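You operate a simulated robot arm through the tools that you are given. There is no shell and no other tool. Be economical: measure what you need, move in short steps, check, and stop when the job is done.

You run a simulated two-armed robot. Do the job below in one go: nothing can be reset, and whatever is moved stays where it is left.

TASK
Shut and latch the rack door, then wipe its smudge off.
Fine: use the grey cloth and put it back. What is to be rubbed or washed off counts as gone when no trace of it is left.

The check looks at the end state, three seconds after you hand in, the way a careful person would. Anything else that was tipped, shoved, dropped, spilled or broken makes it a failure. Flat cloth is picked up by pressing the open fingertips on it (5 to 10 N) and closing them slowly along it; thin cloth reads only 2 to 8 mm in the jaws.

THE ROBOT
Two 7-joint arms with two-finger parallel grippers on one trunk, on a base that drives. Base frame: it is fixed to the floor where the robot stands at the start and does not move with it; the origin is under the middle of the robot, x ahead of it, y to its left, z up. Readings come in mm, degrees, newtons and seconds.
The left shoulder is at the start at [70, 163, 1220], the right one opposite. With the tool pointing down near the work surface each hand reaches from about 300 to 860 mm from the robot's upright axis, wherever it stands, measured 20 degrees to its own side. Places, roughly: brown cloth, grey cloth [500, 2000, 750]; door latch [600, 0, 900]; rack door [700, 100, 900]; tray rack [1200, 500, 900]. Payload 3.43 kg a hand.
The TCP of each hand is the grasp point between the finger pads, 34 mm short of the fingertips. In the tool frame z runs along the fingers and y along their closing line. The gripper opens to 128 mm. The fingers are 24 mm wide and 12 mm thick; the gripper's body (48 by 130 mm) begins 96 mm behind the TCP.
Orientation is told as [roll, pitch, yaw] about the base's x, y, z axes, in that order, counted from this pose: with the fingers straight down and closing along the base's y, the tool's x points along the base's -x, its y along +y and its z along -z.

THE INTERFACE
- The arms move only by the tool apply_moves. It takes "left_increments", "right_increments" or both (then of equal length, played together; a hand with none holds still); each is a list of rows, each a list of 3 entries, a list of its own where there are three numbers: the finger opening in mm, from 0 to 128, then the shift along the tool's x, y, z in units of 40 mm (1.0 is 40 mm), then the turn, a rotation vector about the tool's x, y, z in units of 5 degrees (1.0 is 5 degrees). In form: [[grip, [dx, dy, dz], [wx, wy, wz]], ...]. A call has 1 to 8 rows; each row shifts and turns the commanded pose from where the row before left it, along the tool's axes as they then stand. A call with a number of a shift or a turn outside -1 to 1 is refused whole. Rows are played at 5 a second. More than 50 mm and 8.6 degrees between two rows, or a gripper value outside its range, and nothing of the call is played. A pose out of reach is approached as far as the arm can. The call stops where the force on the tool passes 40 N (or 10 N more than at its start, if that is more) or the arm is blocked; 0.2 s more then pass. Each finger travels about 153 mm/s and halts on what it meets, pressing with about 21 N; the grip force reading is that of the motor and also rises with nothing between the fingers. The clock runs only during rows and for 0.2 s after the last one: add rows that do not move to give the fingers time. It gives the time, the measured TCP pose, the force on the tool (base axes), the opening and the grip force at its end, in the units of the frame above (readings bear some noise), with the torque about the TCP (base axes, N m) and any sound that the robot's microphone picked up.
- Cameras (640 x 400 px; columns grow to the right, rows downward): "scene" is now at [134.1, 26, 1449.3]; the picture's right is [0.30, -0.95, 0.00], its down [-0.53, -0.17, -0.83] and it looks along [0.79, 0.25, -0.56] (base axes); focal length 255 px, centre (320, 200). "left" rides on the left gripper at [76, 11, -160] in its tool frame; the picture's right is [-0.15, 0.99, 0.00], its down [-0.88, -0.13, -0.46] and it looks along [-0.45, -0.07, 0.89] (tool axes); focal length 234 px, centre (320, 200). "right" rides on the right gripper at [76, -11, -160] in its tool frame; the picture's right is [0.15, 0.99, 0.00], its down [-0.88, 0.13, -0.46] and it looks along [-0.45, 0.07, 0.89] (tool axes); focal length 234 px, centre (320, 200). There is no depth. A picture from a camera that has moved, and an enlarged one, comes with that camera's place and axes in the base frame and with its lens.
- camera(camera): a new picture of that camera. No time passes.
- slide_trunk(by): slides the trunk up (or, below 0, down) by that many mm; the arms and the scene camera ride with it, the base frame stays. It gives what a move gives, with no picture.
- drive_base(legs): drives the robot by 1 to 6 legs, each [ahead, left, turn to the left] in mm, mm and degrees, along the robot's own axes; the way and the turn of a leg run together, so that a leg with both is an arc; at most 1500 mm and 180 degrees a leg. The arms and the cameras ride along, it lands a little off, and it stops where it bumps. It gives what a move gives.
- head_to(pan, tilt): turns the head with the scene camera to pan (to the left, within 86 degrees either way) and tilt (down, from -29 to 69), counted from straight ahead of the robot. It gives what a move gives.
- close_up(camera, box): a new picture of the part [left, top, right, bottom] of that camera's present view, enlarged. No time passes.
- hand_in(): hands the job in; it is judged then, once.

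Work in short steps. Places have to be worked out from the pictures, the camera data and where the tool is seen: move nearer, look again, correct. Check each grasp and each placing, and mend what went wrong. You have 120 turns and 92 pictures in all, those below and enlarged ones among them. Open the grippers and draw the arms clear of the work before you hand the job in, unless the task says otherwise; then end with one line.

The tools are called after "Call:" as a command line: name --argument value ..., lists and objects as JSON in quotes. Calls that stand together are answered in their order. apply_moves: Moves the arms, as the interface text tells. Its arguments: {"type":"object","properties":{"left_increments":{"type":"array","items":{"type":"array"}},"right_increments":{"type":"array","items":{"type":"array"}}},"required":[]} The other tools are called the same way: slide_trunk (by) slides the trunk up or down; drive_base (legs) drives the base; head_to (pan, tilt) turns the head that bears the scene camera; camera (camera) takes a picture; close_up (camera, box) takes an enlarged picture of a part of a camera's view; hand_in () hands the job in.

At the start:

```text
time_s: 0.0
left_ee_pos: [520.7, 353.5, 1284.1]
left_ee_rot: [0.0, 0.0, 0.0]
left_wrist_force: [-0.8, -0.3, 0.2]
left_torque: [-0.01, -0.02, -0.02]
left_opening: 128.0
left_grasp_force: 0.0
right_ee_pos: [505.9, -123.0, 1285.3]
right_ee_rot: [0.0, -0.1, 0.0]
right_wrist_force: [-0.3, 0.4, 0.1]
right_torque: [0.01, -0.05, 0.03]
right_opening: 128.0
right_grasp_force: 0.0
trunk travel left (down, up): [-700.0, 240.0]
robot x, y, heading: [-0.4, -0.6, -0.0]
head pan, tilt: [17.6, 34.0]
```

scene: 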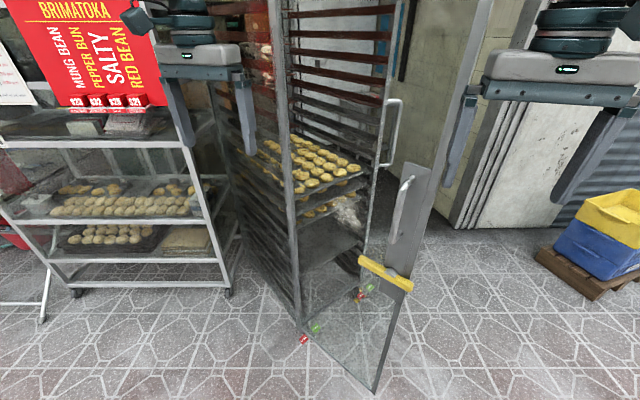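
right: 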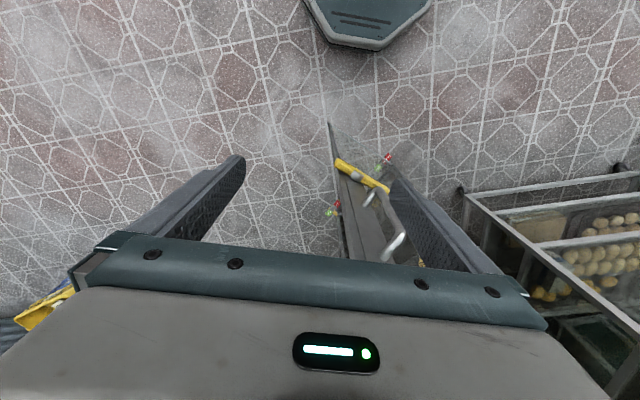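
left: 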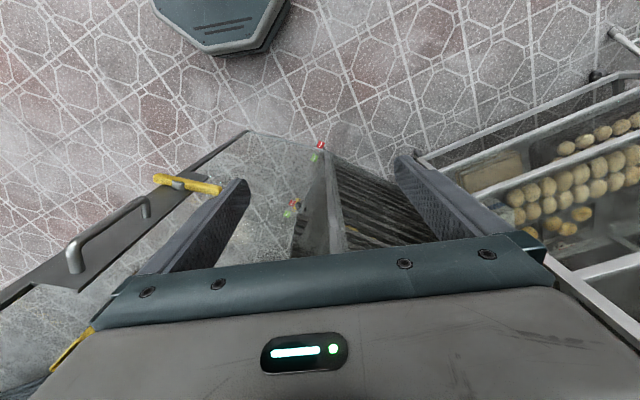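

The scene shows a tall rack with a swung-open transparent door carrying a yellow latch lever and a handle. I take enlarged looks first.

Call:
close_up --camera "scene" --box '[200, 0, 480, 175]'

Call:
close_up --camera "scene" --box '[220, 160, 500, 400]'

```text
2.29 times, centred on (340, 88) of scene
camera zoom: at [134.1, 26.0, 1449.3], right [0.3, -0.95, 0.0], down [-0.53, -0.17, -0.83], along [0.79, 0.25, -0.56], focal length 583 px, centre (274, 457)
```

zoom: 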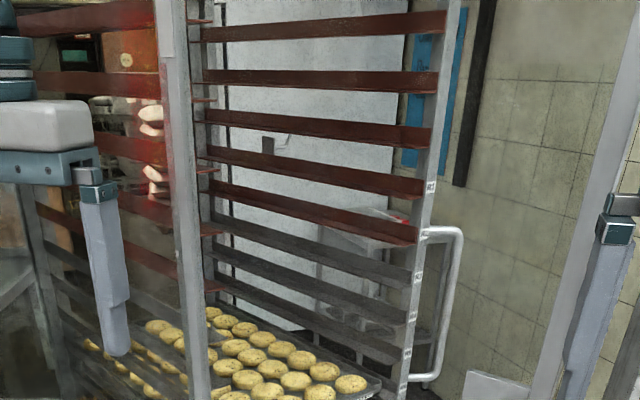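

```text
1.67 times, centred on (360, 280) of scene
camera zoom: at [134.1, 26.0, 1449.3], right [0.3, -0.95, 0.0], down [-0.53, -0.17, -0.83], along [0.79, 0.25, -0.56], focal length 425 px, centre (253, 67)
```

zoom: 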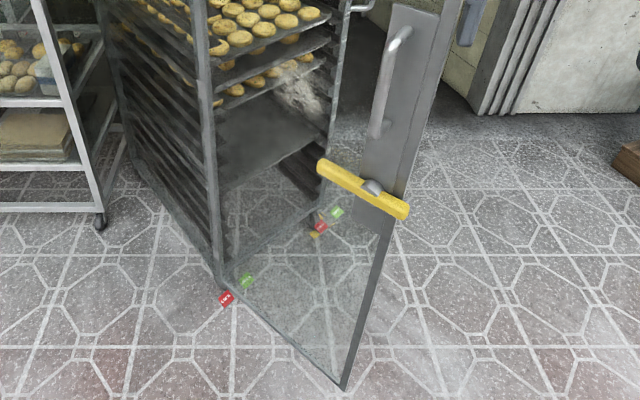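

Door free edge appears near [680,-60], hinge near [860,370], outside face toward me; it has to swing toward +x. I look from other head angles to see the full door, latch and the cloth place.

Call:
head_to --pan 5 --tilt 5

Call:
camera --camera "scene"

Call:
head_to --pan 80 --tilt 25

Call:
camera --camera "scene"

```text
time_s: 0.9
left_ee_pos: [522.5, 353.1, 1285.3]
left_ee_rot: [0.0, 0.2, -0.1]
left_wrist_force: [0.3, 0.3, 0.2]
left_torque: [0.0, 0.02, 0.0]
left_opening: 127.7
left_grasp_force: 0.0
right_ee_pos: [506.5, -123.7, 1285.9]
right_ee_rot: [0.0, 0.1, 0.0]
right_wrist_force: [0.0, -0.2, -0.4]
right_torque: [0.0, -0.01, 0.0]
right_opening: 127.8
right_grasp_force: 0.1
trunk travel left (down, up): [-700.0, 240.0]
robot x, y, heading: [-3.2, 4.1, 0.1]
head pan, tilt: [5.0, 5.0]
```

```text
86 pictures are left
camera scene: at [141.2, 7.2, 1495.8], right [0.09, -1.0, 0.0], down [-0.09, -0.01, -1.0], along [0.99, 0.09, -0.09], focal length 255 px, centre (320, 200)
```

scene: 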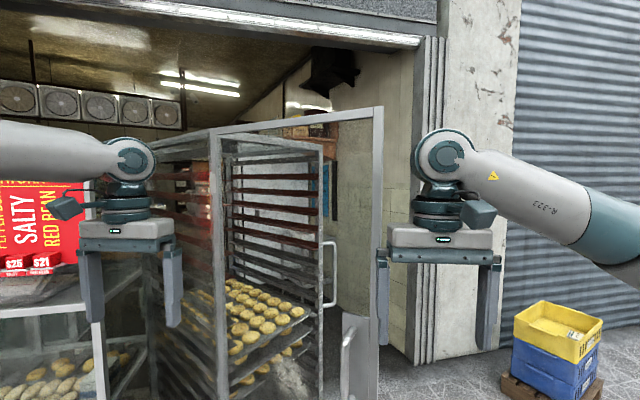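

```text
time_s: 2.4
left_ee_pos: [520.9, 353.0, 1286.2]
left_ee_rot: [0.0, 0.0, -0.1]
left_wrist_force: [0.0, 0.4, 0.4]
left_torque: [-0.02, -0.01, 0.0]
left_opening: 128.0
left_grasp_force: 0.1
right_ee_pos: [505.7, -124.0, 1286.3]
right_ee_rot: [0.0, 0.0, 0.0]
right_wrist_force: [-0.4, -0.3, 0.5]
right_torque: [0.03, 0.03, 0.0]
right_opening: 127.8
right_grasp_force: 0.1
trunk travel left (down, up): [-700.0, 240.0]
robot x, y, heading: [-1.3, 1.9, 0.0]
head pan, tilt: [80.0, 25.0]
```

```text
85 pictures are left
camera scene: at [65.7, 89.9, 1463.5], right [0.98, -0.17, 0.0], down [-0.07, -0.42, -0.91], along [0.16, 0.89, -0.42], focal length 255 px, centre (320, 200)
```

scene: 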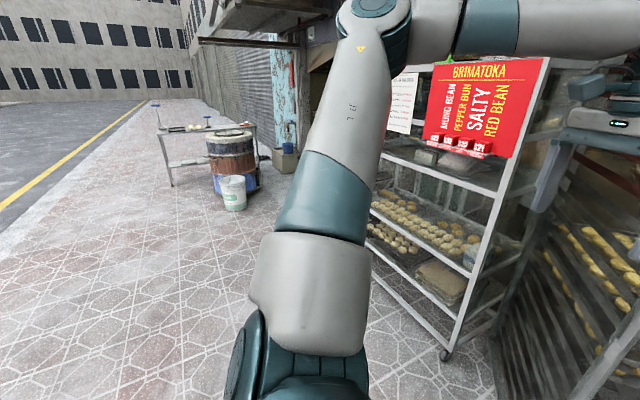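

The cloth place is hidden behind the left arm for now. I lower the trunk to bring the arms and camera to latch height and look at the door.

Call:
slide_trunk --by -330

Call:
head_to --pan 10 --tilt 20

Call:
camera --camera "scene"

Call:
close_up --camera "scene" --box '[240, 120, 480, 270]'

```text
time_s: 5.7
left_ee_pos: [521.6, 353.7, 955.9]
left_ee_rot: [0.0, 0.0, 0.1]
left_wrist_force: [0.0, -0.3, 0.7]
left_torque: [0.05, -0.01, 0.0]
left_opening: 128.1
left_grasp_force: 0.1
right_ee_pos: [507.1, -122.9, 957.9]
right_ee_rot: [0.0, 0.1, -0.1]
right_wrist_force: [-0.5, 0.5, -0.2]
right_torque: [0.01, -0.02, 0.0]
right_opening: 128.0
right_grasp_force: 0.1
trunk travel left (down, up): [-370.0, 570.0]
robot x, y, heading: [-0.3, 1.8, -0.0]
head pan, tilt: [80.0, 25.0]
```

```text
time_s: 7.1
left_ee_pos: [521.6, 353.5, 956.0]
left_ee_rot: [0.0, 0.1, 0.0]
left_wrist_force: [-0.1, -0.5, -0.4]
left_torque: [-0.03, 0.02, 0.02]
left_opening: 128.0
left_grasp_force: 0.1
right_ee_pos: [505.5, -123.3, 955.3]
right_ee_rot: [0.1, 0.0, 0.1]
right_wrist_force: [-0.5, -0.5, 0.7]
right_torque: [-0.01, 0.01, 0.02]
right_opening: 127.9
right_grasp_force: 0.1
trunk travel left (down, up): [-370.0, 570.0]
robot x, y, heading: [1.4, 0.4, -0.1]
head pan, tilt: [10.0, 20.0]
```

```text
84 pictures are left
camera scene: at [141.3, 15.4, 1141.5], right [0.17, -0.98, 0.0], down [-0.34, -0.06, -0.94], along [0.93, 0.16, -0.34], focal length 255 px, centre (320, 200)
```

scene: 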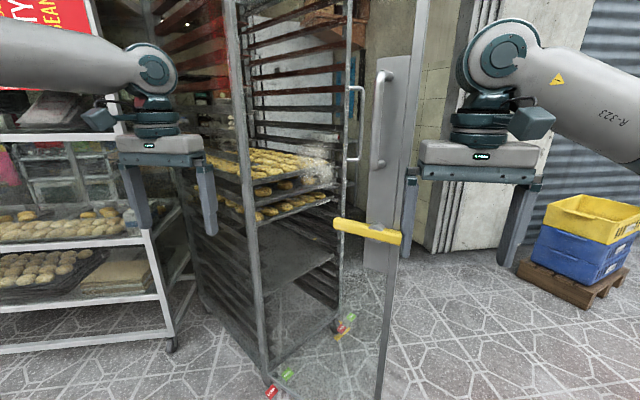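

```text
2.67 times, centred on (360, 195) of scene
camera zoom: at [141.3, 15.4, 1141.5], right [0.17, -0.98, 0.0], down [-0.34, -0.06, -0.94], along [0.93, 0.16, -0.34], focal length 681 px, centre (213, 213)
```

zoom: 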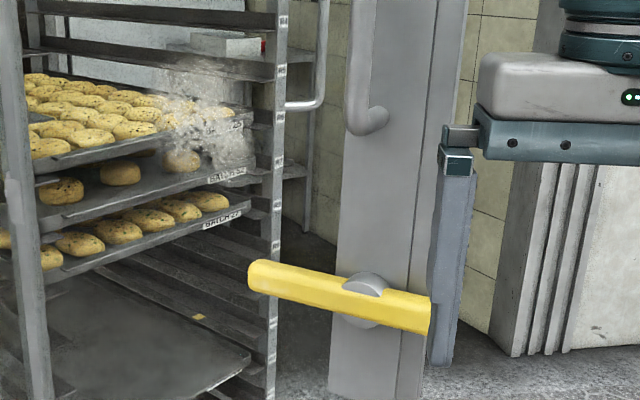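

The smudge is the white blotch on the glass around z≈1000, between hinge post and plate. I look closer at the lever and the rack's far post for a keeper, and at the floor tags.

Call:
close_up --camera "scene" --box '[325, 205, 415, 265]'

Call:
close_up --camera "scene" --box '[240, 300, 400, 400]'

Call:
close_up --camera "right" --box '[240, 100, 560, 300]'

```text
6.67 times, centred on (370, 235) of scene
camera zoom: at [141.3, 15.4, 1141.5], right [0.17, -0.98, 0.0], down [-0.34, -0.06, -0.94], along [0.93, 0.16, -0.34], focal length 1702 px, centre (-13, -33)
```

zoom: 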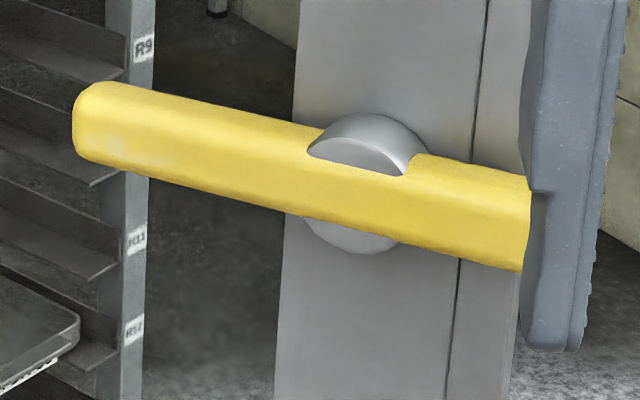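

```text
4.00 times, centred on (320, 350) of scene
camera zoom: at [141.3, 15.4, 1141.5], right [0.17, -0.98, 0.0], down [-0.34, -0.06, -0.94], along [0.93, 0.16, -0.34], focal length 1021 px, centre (320, -400)
```

zoom: 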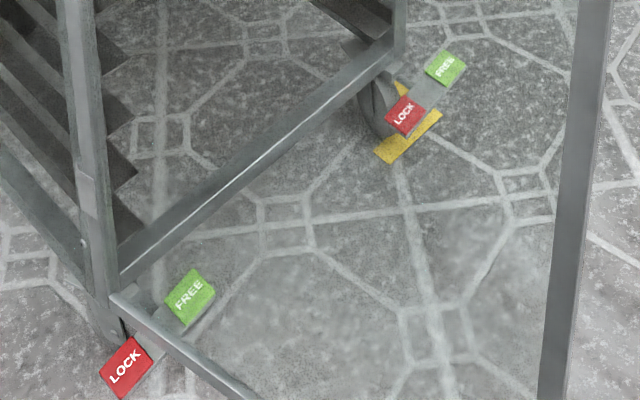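

```text
2.00 times, centred on (400, 200) of right
camera zoom: at [429.3, -135.4, 1116.2], right [-0.15, 0.99, 0.0], down [0.88, 0.13, 0.46], along [0.45, 0.07, -0.89], focal length 468 px, centre (160, 200)
```

zoom: 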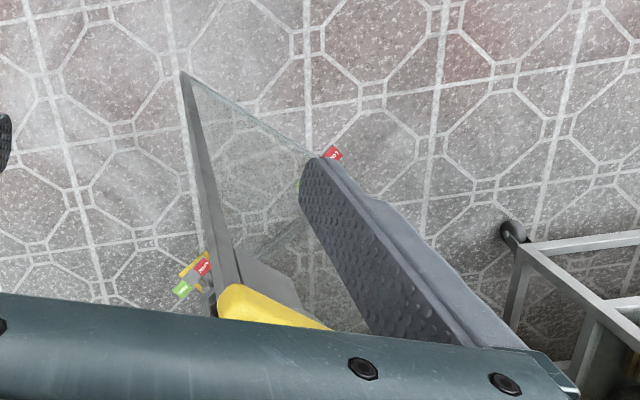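

The castors carry LOCK/FREE rockers, so I must keep forces gentle. I check the rack's far post at latch height for a keeper.

Call:
close_up --camera "scene" --box '[310, 60, 430, 200]'

```text
2.86 times, centred on (370, 130) of scene
camera zoom: at [141.3, 15.4, 1141.5], right [0.17, -0.98, 0.0], down [-0.34, -0.06, -0.94], along [0.93, 0.16, -0.34], focal length 729 px, centre (177, 400)
```

zoom: 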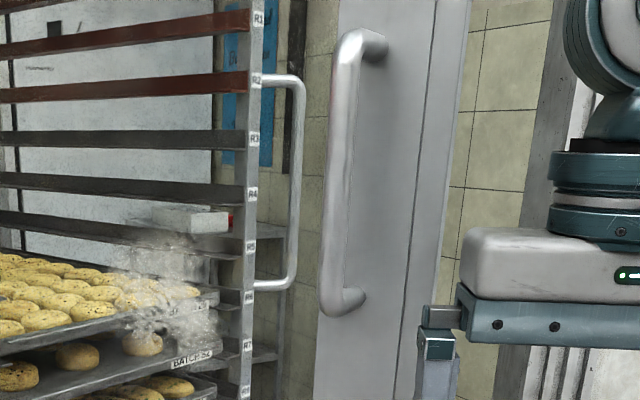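

No keeper shows from here and the right finger hides the lever tip. I move the right hand 160 mm to the right and look again.

Call:
apply_moves --right_increments '[[128, [0, -1, 0], [0, 0, 0]], [128, [0, -1, 0], [0, 0, 0]], [128, [0, -1, 0], [0, 0, 0]], [128, [0, -1, 0], [0, 0, 0]]]'

Call:
close_up --camera "scene" --box '[320, 180, 440, 255]'

Call:
camera --camera "right"

```text
time_s: 8.1
left_ee_pos: [521.5, 352.5, 955.6]
left_ee_rot: [0.0, 0.1, 0.0]
left_wrist_force: [-1.4, -0.5, 1.3]
left_torque: [0.02, -0.01, 0.01]
left_opening: 127.7
left_grasp_force: 0.0
right_ee_pos: [507.0, -284.6, 955.2]
right_ee_rot: [0.1, 0.0, 0.0]
right_wrist_force: [0.1, 0.3, 0.6]
right_torque: [0.04, 0.01, 0.01]
right_opening: 128.1
right_grasp_force: 0.0
trunk travel left (down, up): [-370.0, 570.0]
robot x, y, heading: [-0.0, 0.9, -0.1]
head pan, tilt: [10.0, 20.0]
```

```text
5.33 times, centred on (380, 218) of scene
camera zoom: at [140.8, 14.4, 1141.6], right [0.17, -0.98, 0.0], down [-0.34, -0.06, -0.94], along [0.93, 0.16, -0.34], focal length 1361 px, centre (0, 107)
```

zoom: 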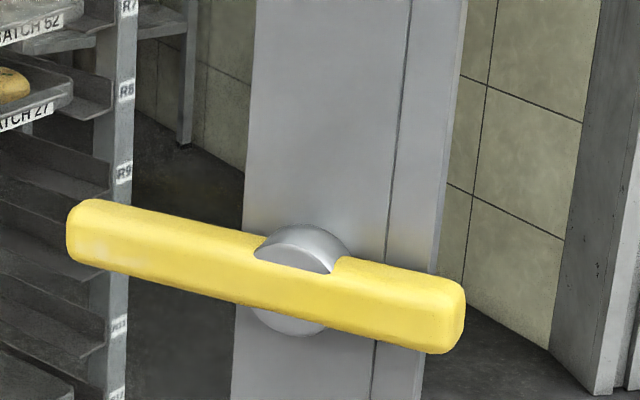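

```text
77 pictures are left
camera right: at [429.0, -296.7, 1115.7], right [-0.15, 0.99, 0.0], down [0.88, 0.13, 0.46], along [0.45, 0.07, -0.89], focal length 234 px, centre (320, 200)
```

right: 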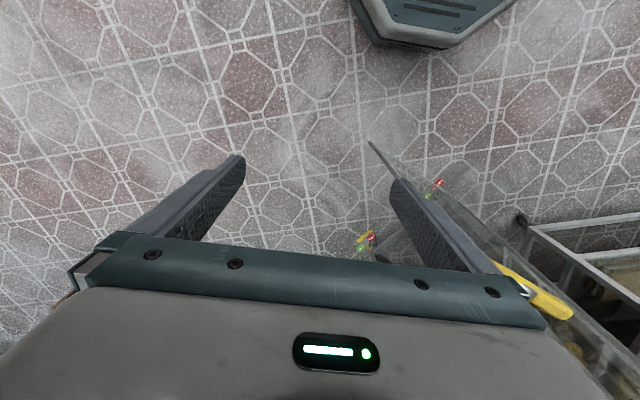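

The lever is horizontal, pivoting on the boss about z≈875; its right end just overhangs the door edge. I now turn the right hand to point forward (pitch −90°) off to the side, clear of the door.

Call:
apply_moves --right_increments '[[128, [-1, 0, 0], [0, -1, 0]], [60, [-1, 0, 0], [0, -1, 0]], [20, [0, 0, 0], [0, -1, 0]], [0, [0, 0, 0], [0, -1, 0]], [0, [0, 0, 0], [0, -1, 0]], [0, [0, 0, 0], [0, -1, 0]], [0, [0, 0, 0], [0, -1, 0]], [0, [0, 0, 0], [0, -1, 0]]]'

Call:
apply_moves --right_increments '[[0, [0, 0, 0], [0, -1, 0]], [0, [0, 0, 0], [0, -1, 0]], [0, [0, 0, 0], [0, -1, 0]], [0, [0, 0, 0], [0, -1, 0]], [0, [0, 0, 0], [0, -1, 0]], [0, [0, 0, 0], [0, -1, 0]], [0, [0, 0, 0], [0, -1, 0]], [0, [0, 0, 0], [0, -1, 0]]]'

Call:
apply_moves --right_increments '[[0, [0, 0, 0], [0, -1, 0]], [0, [0, 0, 0], [0, -1, 0]], [0, [0, 0, 0], [0, 0, 0]]]'

Call:
camera --camera "scene"

Call:
camera --camera "right"

```text
time_s: 9.9
left_ee_pos: [521.6, 353.7, 954.1]
left_ee_rot: [-0.1, 0.0, 0.0]
left_wrist_force: [-0.2, -0.1, 0.3]
left_torque: [0.01, 0.01, 0.01]
left_opening: 128.0
left_grasp_force: 0.1
right_ee_pos: [586.4, -283.5, 959.1]
right_ee_rot: [0.0, -40.1, -0.2]
right_wrist_force: [-0.2, -0.1, -1.2]
right_torque: [-0.02, 0.0, -0.03]
right_opening: 0.3
right_grasp_force: 21.1
trunk travel left (down, up): [-370.0, 570.0]
robot x, y, heading: [-1.5, -1.6, -0.0]
head pan, tilt: [10.0, 20.0]
```

```text
time_s: 11.7
left_ee_pos: [521.9, 353.4, 955.6]
left_ee_rot: [0.1, 0.2, 0.0]
left_wrist_force: [-0.2, 0.2, -0.1]
left_torque: [0.0, -0.02, -0.03]
left_opening: 128.1
left_grasp_force: 0.1
right_ee_pos: [592.2, -284.4, 959.5]
right_ee_rot: [0.3, -80.0, -0.3]
right_wrist_force: [-0.8, -0.1, 0.0]
right_torque: [-0.01, 0.01, 0.0]
right_opening: 0.0
right_grasp_force: 21.1
right hand out of reach, approached as far as the arm can: row 8
trunk travel left (down, up): [-370.0, 570.0]
robot x, y, heading: [0.0, 1.2, 0.0]
head pan, tilt: [10.0, 20.0]
```

```text
time_s: 12.5
left_ee_pos: [521.8, 353.3, 955.7]
left_ee_rot: [0.0, -0.1, 0.0]
left_wrist_force: [-0.4, 0.2, 0.4]
left_torque: [0.01, -0.04, 0.0]
left_opening: 127.9
left_grasp_force: 0.0
right_ee_pos: [605.1, -286.2, 964.5]
right_ee_rot: [143.4, -89.9, -143.7]
right_wrist_force: [-0.6, 0.0, -0.2]
right_torque: [-0.07, 0.0, 0.02]
right_opening: 0.1
right_grasp_force: 21.1
right hand out of reach, approached as far as the arm can: row 1, 2
trunk travel left (down, up): [-370.0, 570.0]
robot x, y, heading: [-2.4, -1.3, 0.1]
head pan, tilt: [10.0, 20.0]
```

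```text
76 pictures are left
camera scene: at [141.1, 15.4, 1141.6], right [0.17, -0.98, 0.0], down [-0.34, -0.06, -0.94], along [0.93, 0.16, -0.34], focal length 255 px, centre (320, 200)
```

scene: 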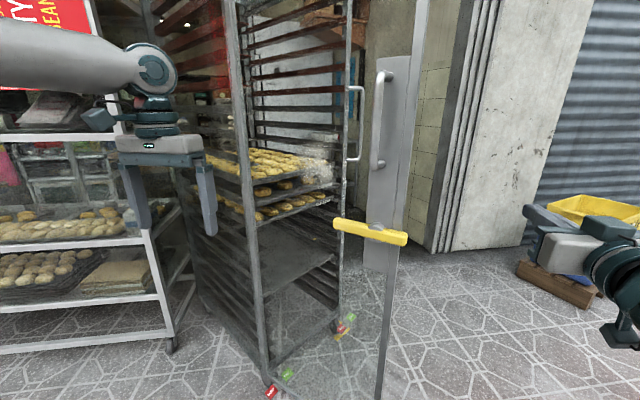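

```text
75 pictures are left
camera right: at [444.3, -298.5, 890.1], right [0.0, 0.99, -0.15], down [-0.46, 0.13, 0.88], along [0.89, 0.07, 0.45], focal length 234 px, centre (320, 200)
```

right: 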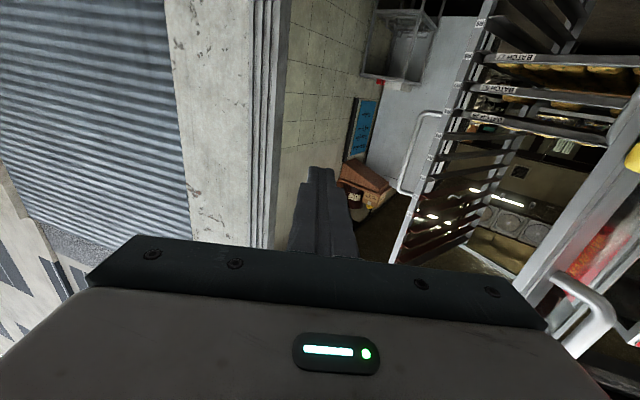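

Hand now points forward at z≈964. I slide it left 230 mm to face the strip of the door plate between lever and pull handle.

Call:
apply_moves --right_increments '[[0, [0, 1, 0], [0, 0, 0]], [0, [0, 1, 0], [0, 0, 0]], [0, [0, 1, 0], [0, 0, 0]], [0, [0, 1, 0], [0, 0, 0]], [0, [0, 1, 0], [0, 0, 0]], [0, [0, 0.8, 0], [0, 0, 0]]]'

Call:
camera --camera "scene"

Call:
camera --camera "right"

```text
time_s: 13.9
left_ee_pos: [521.2, 353.8, 953.6]
left_ee_rot: [0.0, 0.0, -0.1]
left_wrist_force: [0.4, 0.1, 0.5]
left_torque: [0.0, -0.01, 0.01]
left_opening: 128.0
left_grasp_force: 0.0
right_ee_pos: [606.5, -119.0, 972.2]
right_ee_rot: [-151.0, -90.0, 150.9]
right_wrist_force: [-0.3, -0.1, 0.2]
right_torque: [0.0, -0.03, 0.02]
right_opening: 0.2
right_grasp_force: 20.8
right hand out of reach, approached as far as the arm can: row 1, 2, 3
trunk travel left (down, up): [-370.0, 570.0]
robot x, y, heading: [-1.2, 1.0, 0.2]
head pan, tilt: [10.0, 20.0]
```

```text
74 pictures are left
camera scene: at [141.4, 15.9, 1141.5], right [0.17, -0.98, 0.0], down [-0.34, -0.06, -0.94], along [0.93, 0.16, -0.34], focal length 255 px, centre (320, 200)
```

scene: 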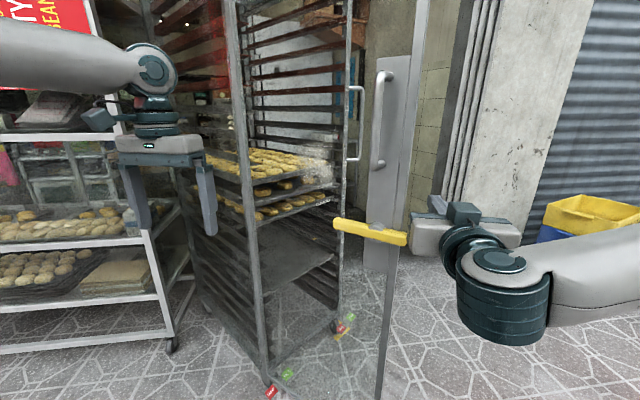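

```text
73 pictures are left
camera right: at [445.1, -130.2, 897.8], right [0.0, 0.99, -0.15], down [-0.46, 0.13, 0.88], along [0.89, 0.07, 0.45], focal length 234 px, centre (320, 200)
```

right: 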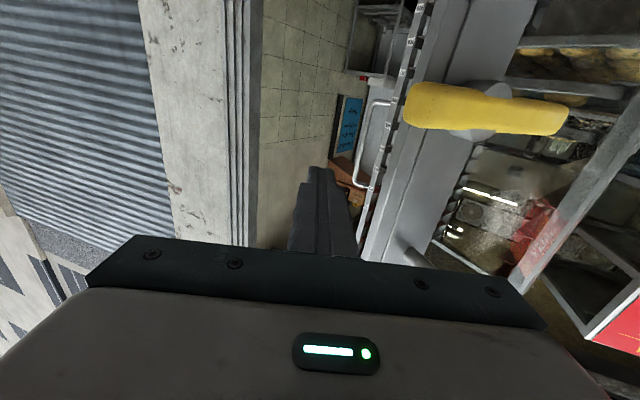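

Triangulating: door free edge at about [620,-69], lever boss at [620,-18,897]. My fingertip (x≈640) is beside the edge, so I drive back 130 mm, then left 100 mm to be in front of the plate.

Call:
drive_base --legs '[[-130, 0, 0], [0, 100, 0]]'

Call:
camera --camera "right"

Call:
camera --camera "scene"

```text
time_s: 15.9
left_ee_pos: [392.9, 454.4, 954.1]
left_ee_rot: [-0.1, 0.0, 0.0]
left_wrist_force: [0.2, -0.2, -0.2]
left_torque: [-0.06, -0.02, 0.0]
left_opening: 128.2
left_grasp_force: 0.1
right_ee_pos: [476.7, -17.2, 972.2]
right_ee_rot: [-71.1, -90.0, 71.1]
right_wrist_force: [0.7, 0.4, 0.4]
right_torque: [0.0, 0.03, 0.01]
right_opening: 0.0
right_grasp_force: 21.1
trunk travel left (down, up): [-370.0, 570.0]
robot x, y, heading: [-129.9, 101.7, -0.0]
head pan, tilt: [10.0, 20.0]
```

```text
72 pictures are left
camera right: at [316.5, -29.1, 897.7], right [0.0, 0.99, -0.15], down [-0.46, 0.13, 0.88], along [0.89, 0.07, 0.45], focal length 234 px, centre (320, 200)
```

right: 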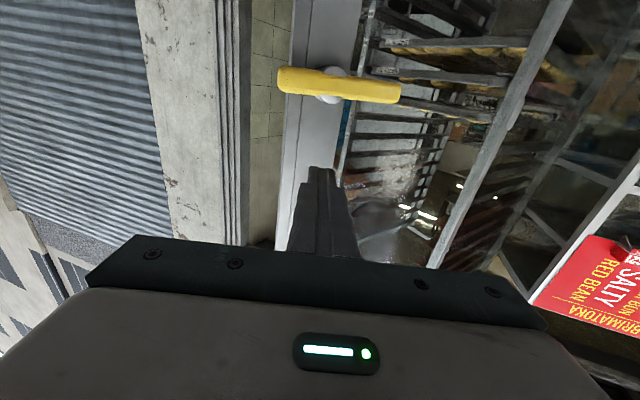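

```text
71 pictures are left
camera scene: at [12.7, 117.4, 1141.5], right [0.17, -0.98, 0.0], down [-0.34, -0.06, -0.94], along [0.93, 0.16, -0.34], focal length 255 px, centre (320, 200)
```

scene: 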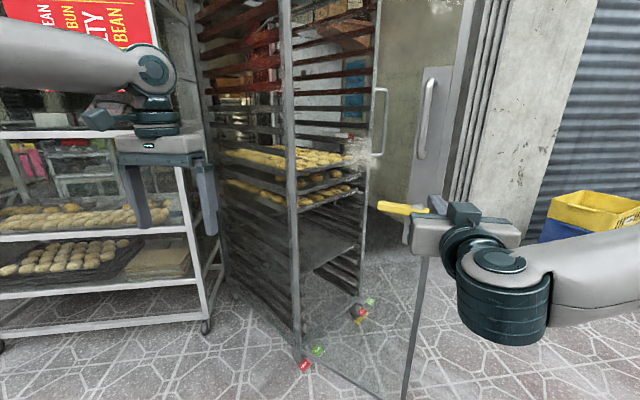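

The fingertips now face the plate with a clear corridor between lever and handle. I push forward: three quick rows, then short ones to feel contact.

Call:
apply_moves --right_increments '[[0, [0, 0, 1], [0, 0, 0]], [0, [0, 0, 1], [0, 0, 0]], [0, [0, 0, 0.5], [0, 0, 0]], [0, [0, 0, 0.4], [0, 0, 0]], [0, [0, 0, 0.4], [0, 0, 0]], [0, [0, 0, 0.4], [0, 0, 0]], [0, [0, 0, 0.4], [0, 0, 0]], [0, [0, 0, 0.4], [0, 0, 0]]]'

Call:
camera --camera "right"

```text
time_s: 17.7
left_ee_pos: [392.5, 455.3, 955.2]
left_ee_rot: [0.0, 0.0, 0.0]
left_wrist_force: [-0.3, 0.5, -0.3]
left_torque: [0.0, 0.02, 0.01]
left_opening: 128.0
left_grasp_force: 0.0
right_ee_pos: [657.2, -18.4, 972.8]
right_ee_rot: [63.2, -90.0, -63.2]
right_wrist_force: [-0.3, 0.4, -0.3]
right_torque: [-0.02, -0.02, 0.0]
right_opening: 0.1
right_grasp_force: 21.1
trunk travel left (down, up): [-370.0, 570.0]
robot x, y, heading: [-125.2, 100.7, -0.2]
head pan, tilt: [10.0, 20.0]
```

```text
70 pictures are left
camera right: at [496.7, -30.4, 898.0], right [0.0, 0.99, -0.15], down [-0.46, 0.13, 0.88], along [0.89, 0.07, 0.45], focal length 234 px, centre (320, 200)
```

right: 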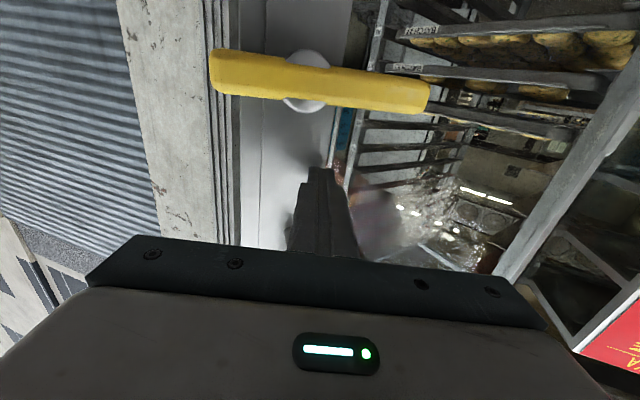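

The door is already moving with negligible force (boss has shifted). I drive the base forward 150 mm to keep swinging it and check.

Call:
drive_base --legs '[[150, 0, 0]]'

Call:
camera --camera "scene"

Call:
camera --camera "right"

```text
time_s: 19.1
left_ee_pos: [544.7, 454.0, 953.8]
left_ee_rot: [0.0, 0.1, 0.0]
left_wrist_force: [0.8, 0.5, -0.1]
left_torque: [0.02, 0.02, 0.01]
left_opening: 128.1
left_grasp_force: 0.1
right_ee_pos: [810.3, -18.9, 970.8]
right_ee_rot: [14.0, -89.9, -14.1]
right_wrist_force: [-0.1, -0.9, -0.5]
right_torque: [0.01, -0.02, -0.01]
right_opening: 0.0
right_grasp_force: 21.0
trunk travel left (down, up): [-370.0, 570.0]
robot x, y, heading: [23.4, 101.8, 0.0]
head pan, tilt: [10.0, 20.0]
```

```text
69 pictures are left
camera scene: at [164.6, 116.4, 1141.4], right [0.17, -0.98, 0.0], down [-0.34, -0.06, -0.94], along [0.92, 0.16, -0.34], focal length 255 px, centre (320, 200)
```

scene: 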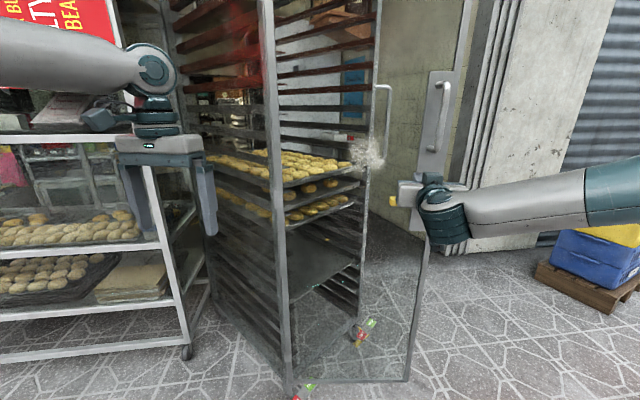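

```text
68 pictures are left
camera right: at [648.2, -30.2, 897.2], right [0.0, 0.99, -0.15], down [-0.45, 0.13, 0.88], along [0.89, 0.07, 0.45], focal length 234 px, centre (320, 200)
```

right: 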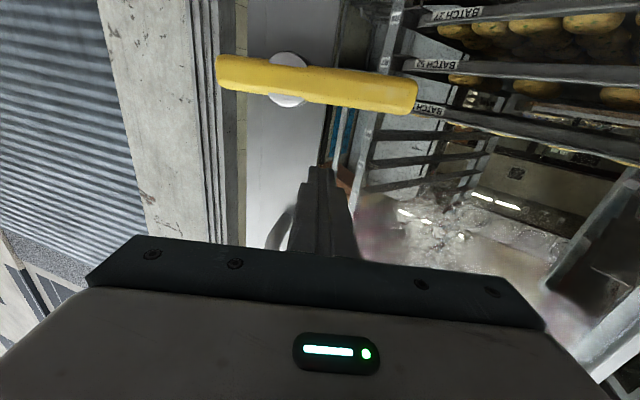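

The push works: the door is about 47° open now. I draw the left hand back 200 mm so it won't reach the rack, then drive ahead 230 mm more.

Call:
apply_moves --left_increments '[[128, [1, 0, 0], [0, 0, 0]], [128, [1, 0, 0], [0, 0, 0]], [128, [1, 0, 0], [0, 0, 0]], [128, [1, 0, 0], [0, 0, 0]], [128, [1, 0, 0], [0, 0, 0]]]'

Call:
drive_base --legs '[[230, 0, 0]]'

Call:
camera --camera "scene"

Call:
camera --camera "right"

```text
time_s: 20.3
left_ee_pos: [342.5, 453.3, 954.0]
left_ee_rot: [0.0, 0.0, 0.0]
left_wrist_force: [0.3, -0.5, 0.3]
left_torque: [0.04, -0.05, -0.02]
left_opening: 128.1
left_grasp_force: 0.1
right_ee_pos: [806.4, -18.6, 973.6]
right_ee_rot: [168.2, -89.9, -168.2]
right_wrist_force: [1.1, -0.2, 0.5]
right_torque: [-0.01, -0.01, 0.0]
right_opening: 0.0
right_grasp_force: 21.3
trunk travel left (down, up): [-370.0, 570.0]
robot x, y, heading: [22.8, 101.8, 0.1]
head pan, tilt: [10.0, 20.0]
```

```text
time_s: 22.0
left_ee_pos: [578.4, 451.2, 954.1]
left_ee_rot: [0.0, 0.0, -0.2]
left_wrist_force: [0.3, 0.3, -0.3]
left_torque: [-0.01, 0.0, -0.01]
left_opening: 128.1
left_grasp_force: 0.1
right_ee_pos: [1039.9, -23.0, 971.4]
right_ee_rot: [17.0, -89.9, -17.2]
right_wrist_force: [-1.1, -0.2, 0.1]
right_torque: [0.0, -0.02, 0.0]
right_opening: 0.0
right_grasp_force: 19.9
trunk travel left (down, up): [-370.0, 570.0]
robot x, y, heading: [250.3, 100.7, -0.4]
head pan, tilt: [10.0, 20.0]
```

```text
67 pictures are left
camera scene: at [395.8, 115.2, 1141.4], right [0.17, -0.99, 0.0], down [-0.34, -0.06, -0.94], along [0.93, 0.16, -0.34], focal length 255 px, centre (320, 200)
```

scene: 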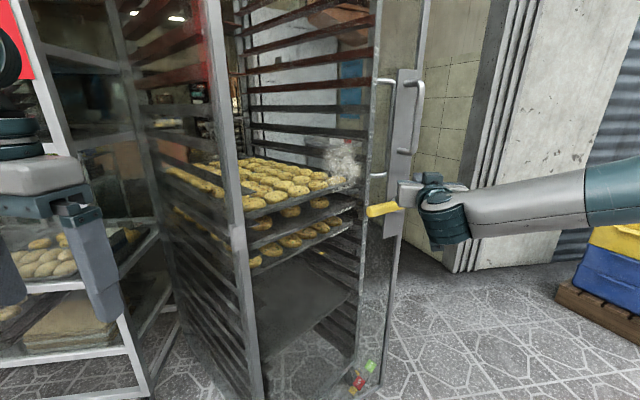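

```text
66 pictures are left
camera right: at [878.8, -33.8, 897.3], right [0.0, 0.99, -0.15], down [-0.45, 0.13, 0.88], along [0.89, 0.06, 0.45], focal length 234 px, centre (320, 200)
```

right: 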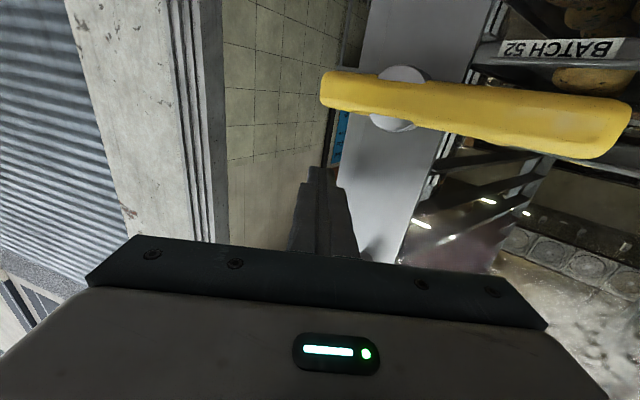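

The tip is now near the door's free edge with ~20° left. I back off, strafe right, turn left 49° to face the rack front squarely, then look before the last push.

Call:
drive_base --legs '[[-80, 0, 0], [0, -640, 0], [0, 0, 49]]'

Call:
camera --camera "scene"

```text
time_s: 28.5
left_ee_pos: [128.3, -71.2, 953.0]
left_ee_rot: [0.0, 0.1, 47.3]
left_wrist_force: [0.3, -0.2, 0.0]
left_torque: [0.02, -0.04, 0.0]
left_opening: 128.1
left_grasp_force: 0.1
right_ee_pos: [789.8, -51.0, 973.3]
right_ee_rot: [43.7, -90.0, 3.5]
right_wrist_force: [0.3, 0.2, 0.2]
right_torque: [-0.01, 0.01, -0.01]
right_opening: 0.1
right_grasp_force: 21.6
trunk travel left (down, up): [-370.0, 570.0]
robot x, y, heading: [171.3, -546.0, 47.3]
head pan, tilt: [10.0, 20.0]
```

```text
65 pictures are left
camera scene: at [252.4, -432.6, 1141.6], right [0.84, -0.54, 0.0], down [-0.18, -0.29, -0.94], along [0.51, 0.79, -0.34], focal length 255 px, centre (320, 200)
```

scene: 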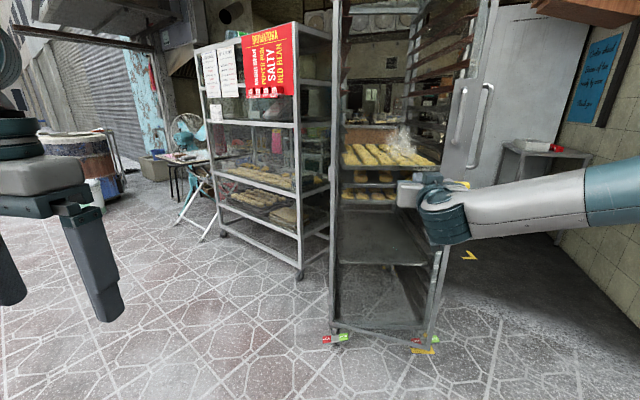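

Now facing the rack squarely: posts near [898,395] and [1265,81]. I strafe right 230 mm with 2° turn and advance 130 mm, then check before pushing.

Call:
drive_base --legs '[[0, -230, 2], [130, 0, 0]]'

Call:
camera --camera "right"

Call:
camera --camera "scene"

```text
time_s: 31.1
left_ee_pos: [367.2, -128.1, 953.9]
left_ee_rot: [-0.1, 0.1, 49.5]
left_wrist_force: [0.1, 0.7, 0.9]
left_torque: [-0.03, 0.02, 0.01]
left_opening: 128.1
left_grasp_force: 0.1
right_ee_pos: [1027.5, -84.7, 970.6]
right_ee_rot: [13.6, -89.9, 35.7]
right_wrist_force: [0.1, -0.7, -0.8]
right_torque: [0.04, -0.02, 0.01]
right_opening: 0.0
right_grasp_force: 21.4
trunk travel left (down, up): [-370.0, 570.0]
robot x, y, heading: [425.8, -603.9, 49.3]
head pan, tilt: [10.0, 20.0]
```

```text
64 pictures are left
camera right: at [931.2, -212.8, 897.0], right [-0.75, 0.64, -0.15], down [-0.39, -0.26, 0.88], along [0.53, 0.72, 0.45], focal length 234 px, centre (320, 200)
```

right: 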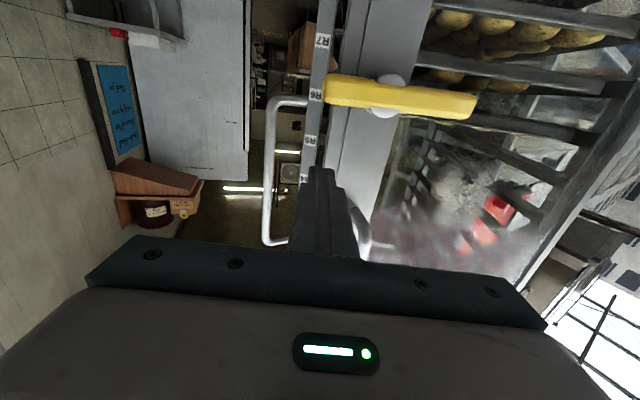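

```text
63 pictures are left
camera scene: at [505.0, -484.8, 1141.4], right [0.86, -0.51, 0.0], down [-0.17, -0.3, -0.94], along [0.48, 0.81, -0.34], focal length 255 px, centre (320, 200)
```

scene: 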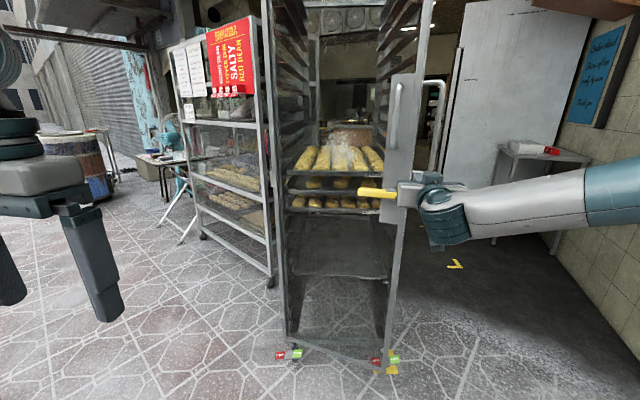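

The finger is just right of the door edge; I shift it 60 mm toward the hinge side, then push gently in short steps.

Call:
apply_moves --right_increments '[[0, [0, 0.75, 0], [0, 0, 0]], [0, [0, 0.75, 0], [0, 0, 0]], [0, [0, 0, 0.5], [0, 0, 0]], [0, [0, 0, 0.5], [0, 0, 0]], [0, [0, 0, 0.5], [0, 0, 0]], [0, [0, 0, 0.5], [0, 0, 0]]]'

Call:
camera --camera "right"

```text
time_s: 32.5
left_ee_pos: [366.2, -128.7, 953.8]
left_ee_rot: [0.0, 0.1, 49.4]
left_wrist_force: [-0.1, -0.5, -0.1]
left_torque: [0.0, 0.0, 0.0]
left_opening: 128.0
left_grasp_force: 0.1
right_ee_pos: [1034.4, 15.5, 971.8]
right_ee_rot: [6.8, -89.9, 42.5]
right_wrist_force: [0.5, 0.3, 1.0]
right_torque: [0.0, -0.02, 0.0]
right_opening: 0.0
right_grasp_force: 20.8
trunk travel left (down, up): [-370.0, 570.0]
robot x, y, heading: [423.8, -599.1, 49.2]
head pan, tilt: [10.0, 20.0]
```

```text
62 pictures are left
camera right: at [937.5, -114.2, 896.4], right [-0.75, 0.64, -0.15], down [-0.39, -0.26, 0.88], along [0.53, 0.72, 0.45], focal length 234 px, centre (320, 200)
```

right: 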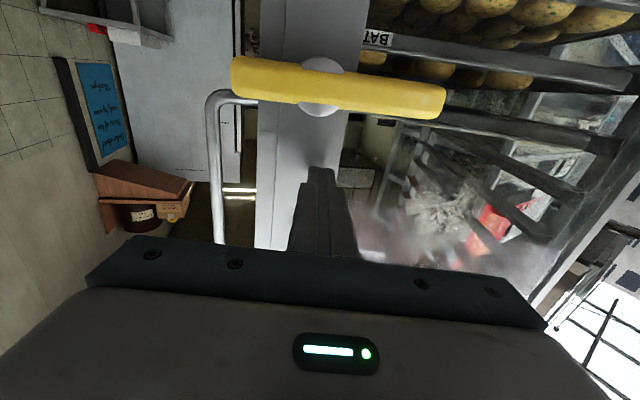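

On the plate now. I keep pushing in 20 mm steps, about 130 mm to go.

Call:
apply_moves --right_increments '[[0, [0, 0, 0.5], [0, 0, 0]], [0, [0, 0, 0.5], [0, 0, 0]], [0, [0, 0, 0.5], [0, 0, 0]], [0, [0, 0, 0.5], [0, 0, 0]], [0, [0, 0, 0.4], [0, 0, 0]], [0, [0, 0, 0.3], [0, 0, 0]]]'

Call:
camera --camera "right"

Call:
camera --camera "scene"

```text
time_s: 33.9
left_ee_pos: [366.9, -130.1, 953.3]
left_ee_rot: [0.0, 0.0, 49.4]
left_wrist_force: [-0.3, -0.4, -0.3]
left_torque: [0.0, -0.03, -0.02]
left_opening: 128.1
left_grasp_force: 0.1
right_ee_pos: [1104.4, 97.3, 972.4]
right_ee_rot: [21.8, -90.0, 27.4]
right_wrist_force: [-0.3, -0.1, 0.0]
right_torque: [0.02, -0.01, 0.0]
right_opening: 0.0
right_grasp_force: 20.6
trunk travel left (down, up): [-370.0, 570.0]
robot x, y, heading: [427.0, -603.5, 49.4]
head pan, tilt: [10.0, 20.0]
```

```text
61 pictures are left
camera right: at [1007.8, -32.0, 897.6], right [-0.75, 0.64, -0.15], down [-0.39, -0.26, 0.88], along [0.53, 0.72, 0.45], focal length 234 px, centre (320, 200)
```

right: 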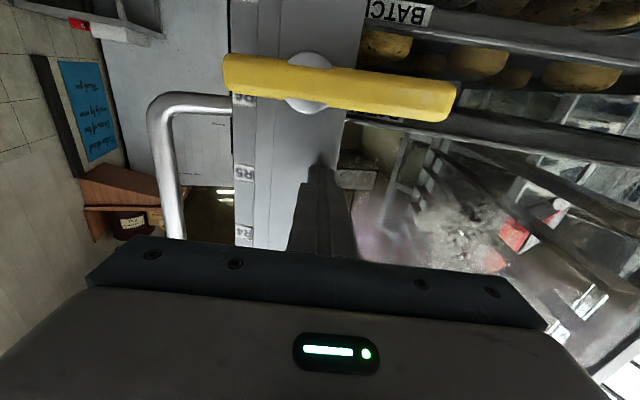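

```text
60 pictures are left
camera scene: at [504.2, -485.5, 1141.5], right [0.86, -0.51, 0.0], down [-0.17, -0.29, -0.94], along [0.48, 0.81, -0.34], focal length 255 px, centre (320, 200)
```

scene: 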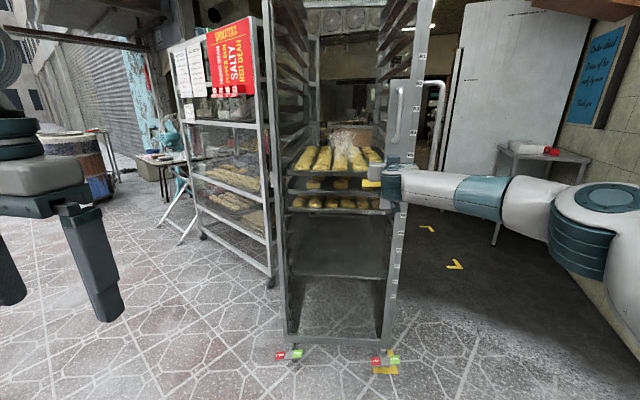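

Nearly shut with no force yet; I continue with 12 mm steps.

Call:
apply_moves --right_increments '[[0, [0, 0, 0.3], [0, 0, 0]], [0, [0, 0, 0.3], [0, 0, 0]], [0, [0, 0, 0.3], [0, 0, 0]], [0, [0, 0, 0.3], [0, 0, 0]], [0, [0, 0, 0.2], [0, 0, 0]], [0, [0, 0, 0.2], [0, 0, 0]]]'

Call:
camera --camera "right"

```text
time_s: 34.2
left_ee_pos: [364.7, -131.0, 953.1]
left_ee_rot: [0.2, 0.1, 49.3]
left_wrist_force: [-0.4, 0.2, 0.9]
left_torque: [0.0, 0.01, 0.01]
left_opening: 128.0
left_grasp_force: 0.0
right_ee_pos: [1106.7, 99.6, 972.8]
right_ee_rot: [42.8, -90.0, 6.6]
right_wrist_force: [-6.4, -9.2, 0.8]
right_torque: [0.03, -0.03, 0.08]
right_opening: 0.0
right_grasp_force: 20.8
trunk travel left (down, up): [-370.0, 570.0]
robot x, y, heading: [425.8, -602.3, 49.0]
head pan, tilt: [10.0, 20.0]
stopped in row 1 (right hand): the force on the tool passed its limit (the readings are from after the stop); the commanded pose is now the measured one
```

```text
59 pictures are left
camera right: at [1010.9, -29.5, 898.8], right [-0.75, 0.65, -0.15], down [-0.4, -0.26, 0.88], along [0.53, 0.72, 0.45], focal length 234 px, centre (320, 200)
```

right: 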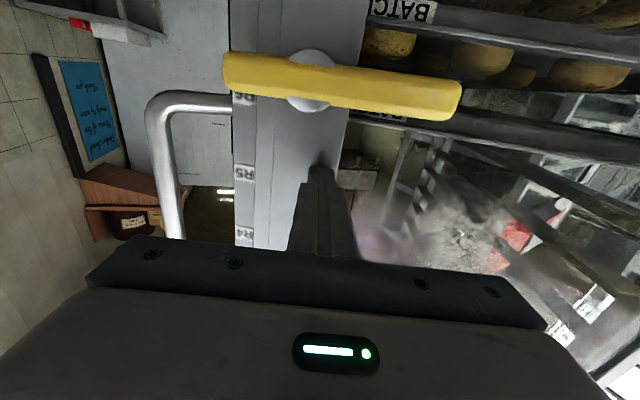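

Contact stopped the push at ~11 N: the door seems to rest on the rack. I withdraw the hand 120 mm and move it right to inspect the gap and lever with the scene camera.

Call:
apply_moves --right_increments '[[0, [0, 0, -1], [0, 0, 0]], [0, [0, 0, -1], [0, 0, 0]], [0, [0, 0, -1], [0, 0, 0]], [0, [0, -1, 0], [0, 0, 0]], [0, [0, -1, 0], [0, 0, 0]], [0, [0, -1, 0], [0, 0, 0]], [0, [0, -1, 0], [0, 0, 0]]]'

Call:
close_up --camera "scene" --box '[270, 60, 470, 220]'

Call:
close_up --camera "scene" --box '[260, 300, 420, 400]'

```text
time_s: 35.8
left_ee_pos: [366.3, -130.1, 952.3]
left_ee_rot: [0.0, 0.0, 49.3]
left_wrist_force: [-0.3, -1.0, 0.4]
left_torque: [-0.02, -0.04, 0.02]
left_opening: 128.1
left_grasp_force: 0.1
right_ee_pos: [1097.1, -49.1, 972.6]
right_ee_rot: [-2.0, -89.6, 51.1]
right_wrist_force: [-0.6, -0.2, -0.4]
right_torque: [0.01, 0.01, -0.04]
right_opening: 0.0
right_grasp_force: 20.8
right hand out of reach, approached as far as the arm can: row 6, 7
trunk travel left (down, up): [-370.0, 570.0]
robot x, y, heading: [428.6, -604.9, 49.3]
head pan, tilt: [10.0, 20.0]
```

```text
2.50 times, centred on (370, 140) of scene
camera zoom: at [503.5, -486.2, 1141.7], right [0.86, -0.51, 0.0], down [-0.17, -0.29, -0.94], along [0.48, 0.81, -0.34], focal length 638 px, centre (195, 350)
```

zoom: 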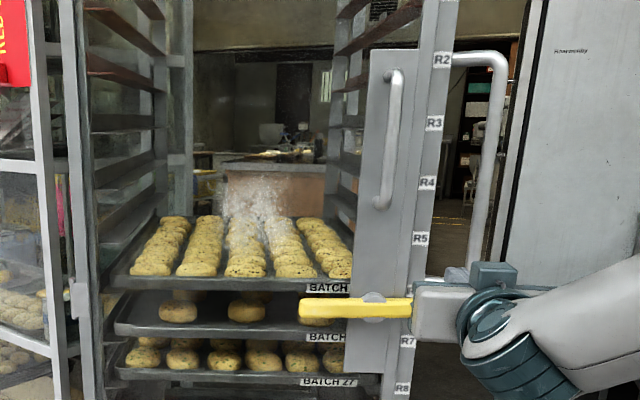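

```text
4.00 times, centred on (340, 350) of scene
camera zoom: at [503.5, -486.2, 1141.7], right [0.86, -0.51, 0.0], down [-0.17, -0.29, -0.94], along [0.48, 0.81, -0.34], focal length 1021 px, centre (240, -400)
```

zoom: 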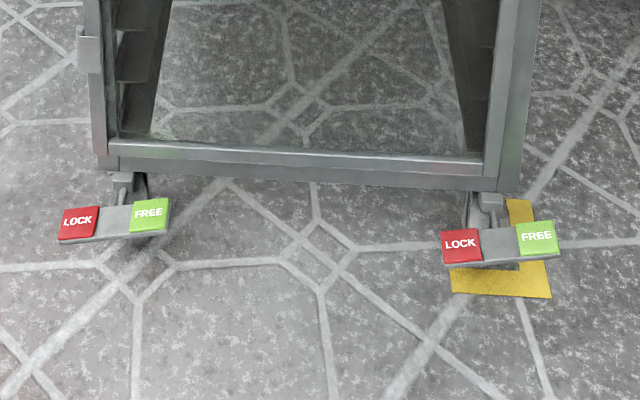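

The rack is braked (LOCK ends down) and the door lies in the frame. I lower the right hand out of the view to see the lever's right end and the post.

Call:
apply_moves --right_increments '[[0, [1, 0, 0], [0, 0, 0]], [0, [1, 0, 0], [0, 0, 0]], [0, [1, 0, 0], [0, 0, 0]], [0, [1, 0, 0], [0, 0, 0]], [0, [1, 0, 0], [0, 0, 0]]]'

Call:
close_up --camera "scene" --box '[370, 130, 450, 200]'

Call:
camera --camera "right"

```text
time_s: 37.0
left_ee_pos: [367.5, -129.3, 952.2]
left_ee_rot: [-0.2, 0.1, 49.4]
left_wrist_force: [-0.2, 0.5, -0.4]
left_torque: [0.01, 0.02, 0.0]
left_opening: 128.1
left_grasp_force: 0.0
right_ee_pos: [1040.1, -16.5, 863.0]
right_ee_rot: [0.5, -88.9, 47.5]
right_wrist_force: [0.0, -0.3, -0.3]
right_torque: [0.0, 0.0, 0.02]
right_opening: 0.1
right_grasp_force: 20.6
right hand out of reach, approached as far as the arm can: row 1, 2, 3, 4, 5
trunk travel left (down, up): [-370.0, 570.0]
robot x, y, heading: [426.9, -600.0, 49.4]
head pan, tilt: [10.0, 20.0]
```

```text
5.71 times, centred on (410, 165) of scene
camera zoom: at [504.9, -485.4, 1141.5], right [0.86, -0.51, 0.0], down [-0.18, -0.29, -0.94], along [0.48, 0.81, -0.34], focal length 1458 px, centre (-194, 400)
```

zoom: 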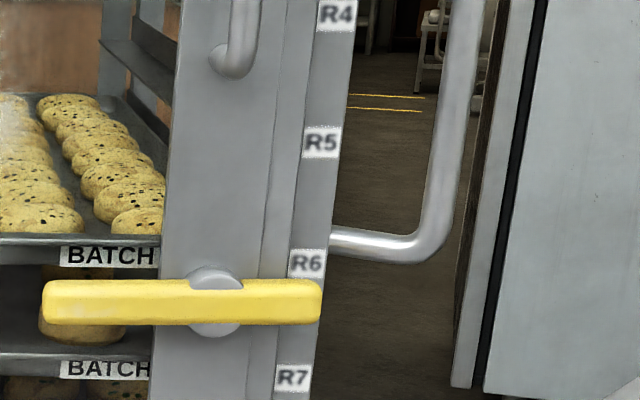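

```text
55 pictures are left
camera right: at [939.9, -145.1, 790.8], right [-0.74, 0.66, -0.15], down [-0.39, -0.24, 0.89], along [0.55, 0.71, 0.43], focal length 234 px, centre (320, 200)
```

right: 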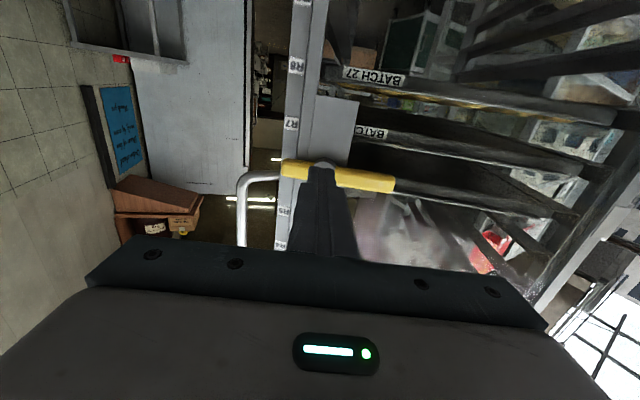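

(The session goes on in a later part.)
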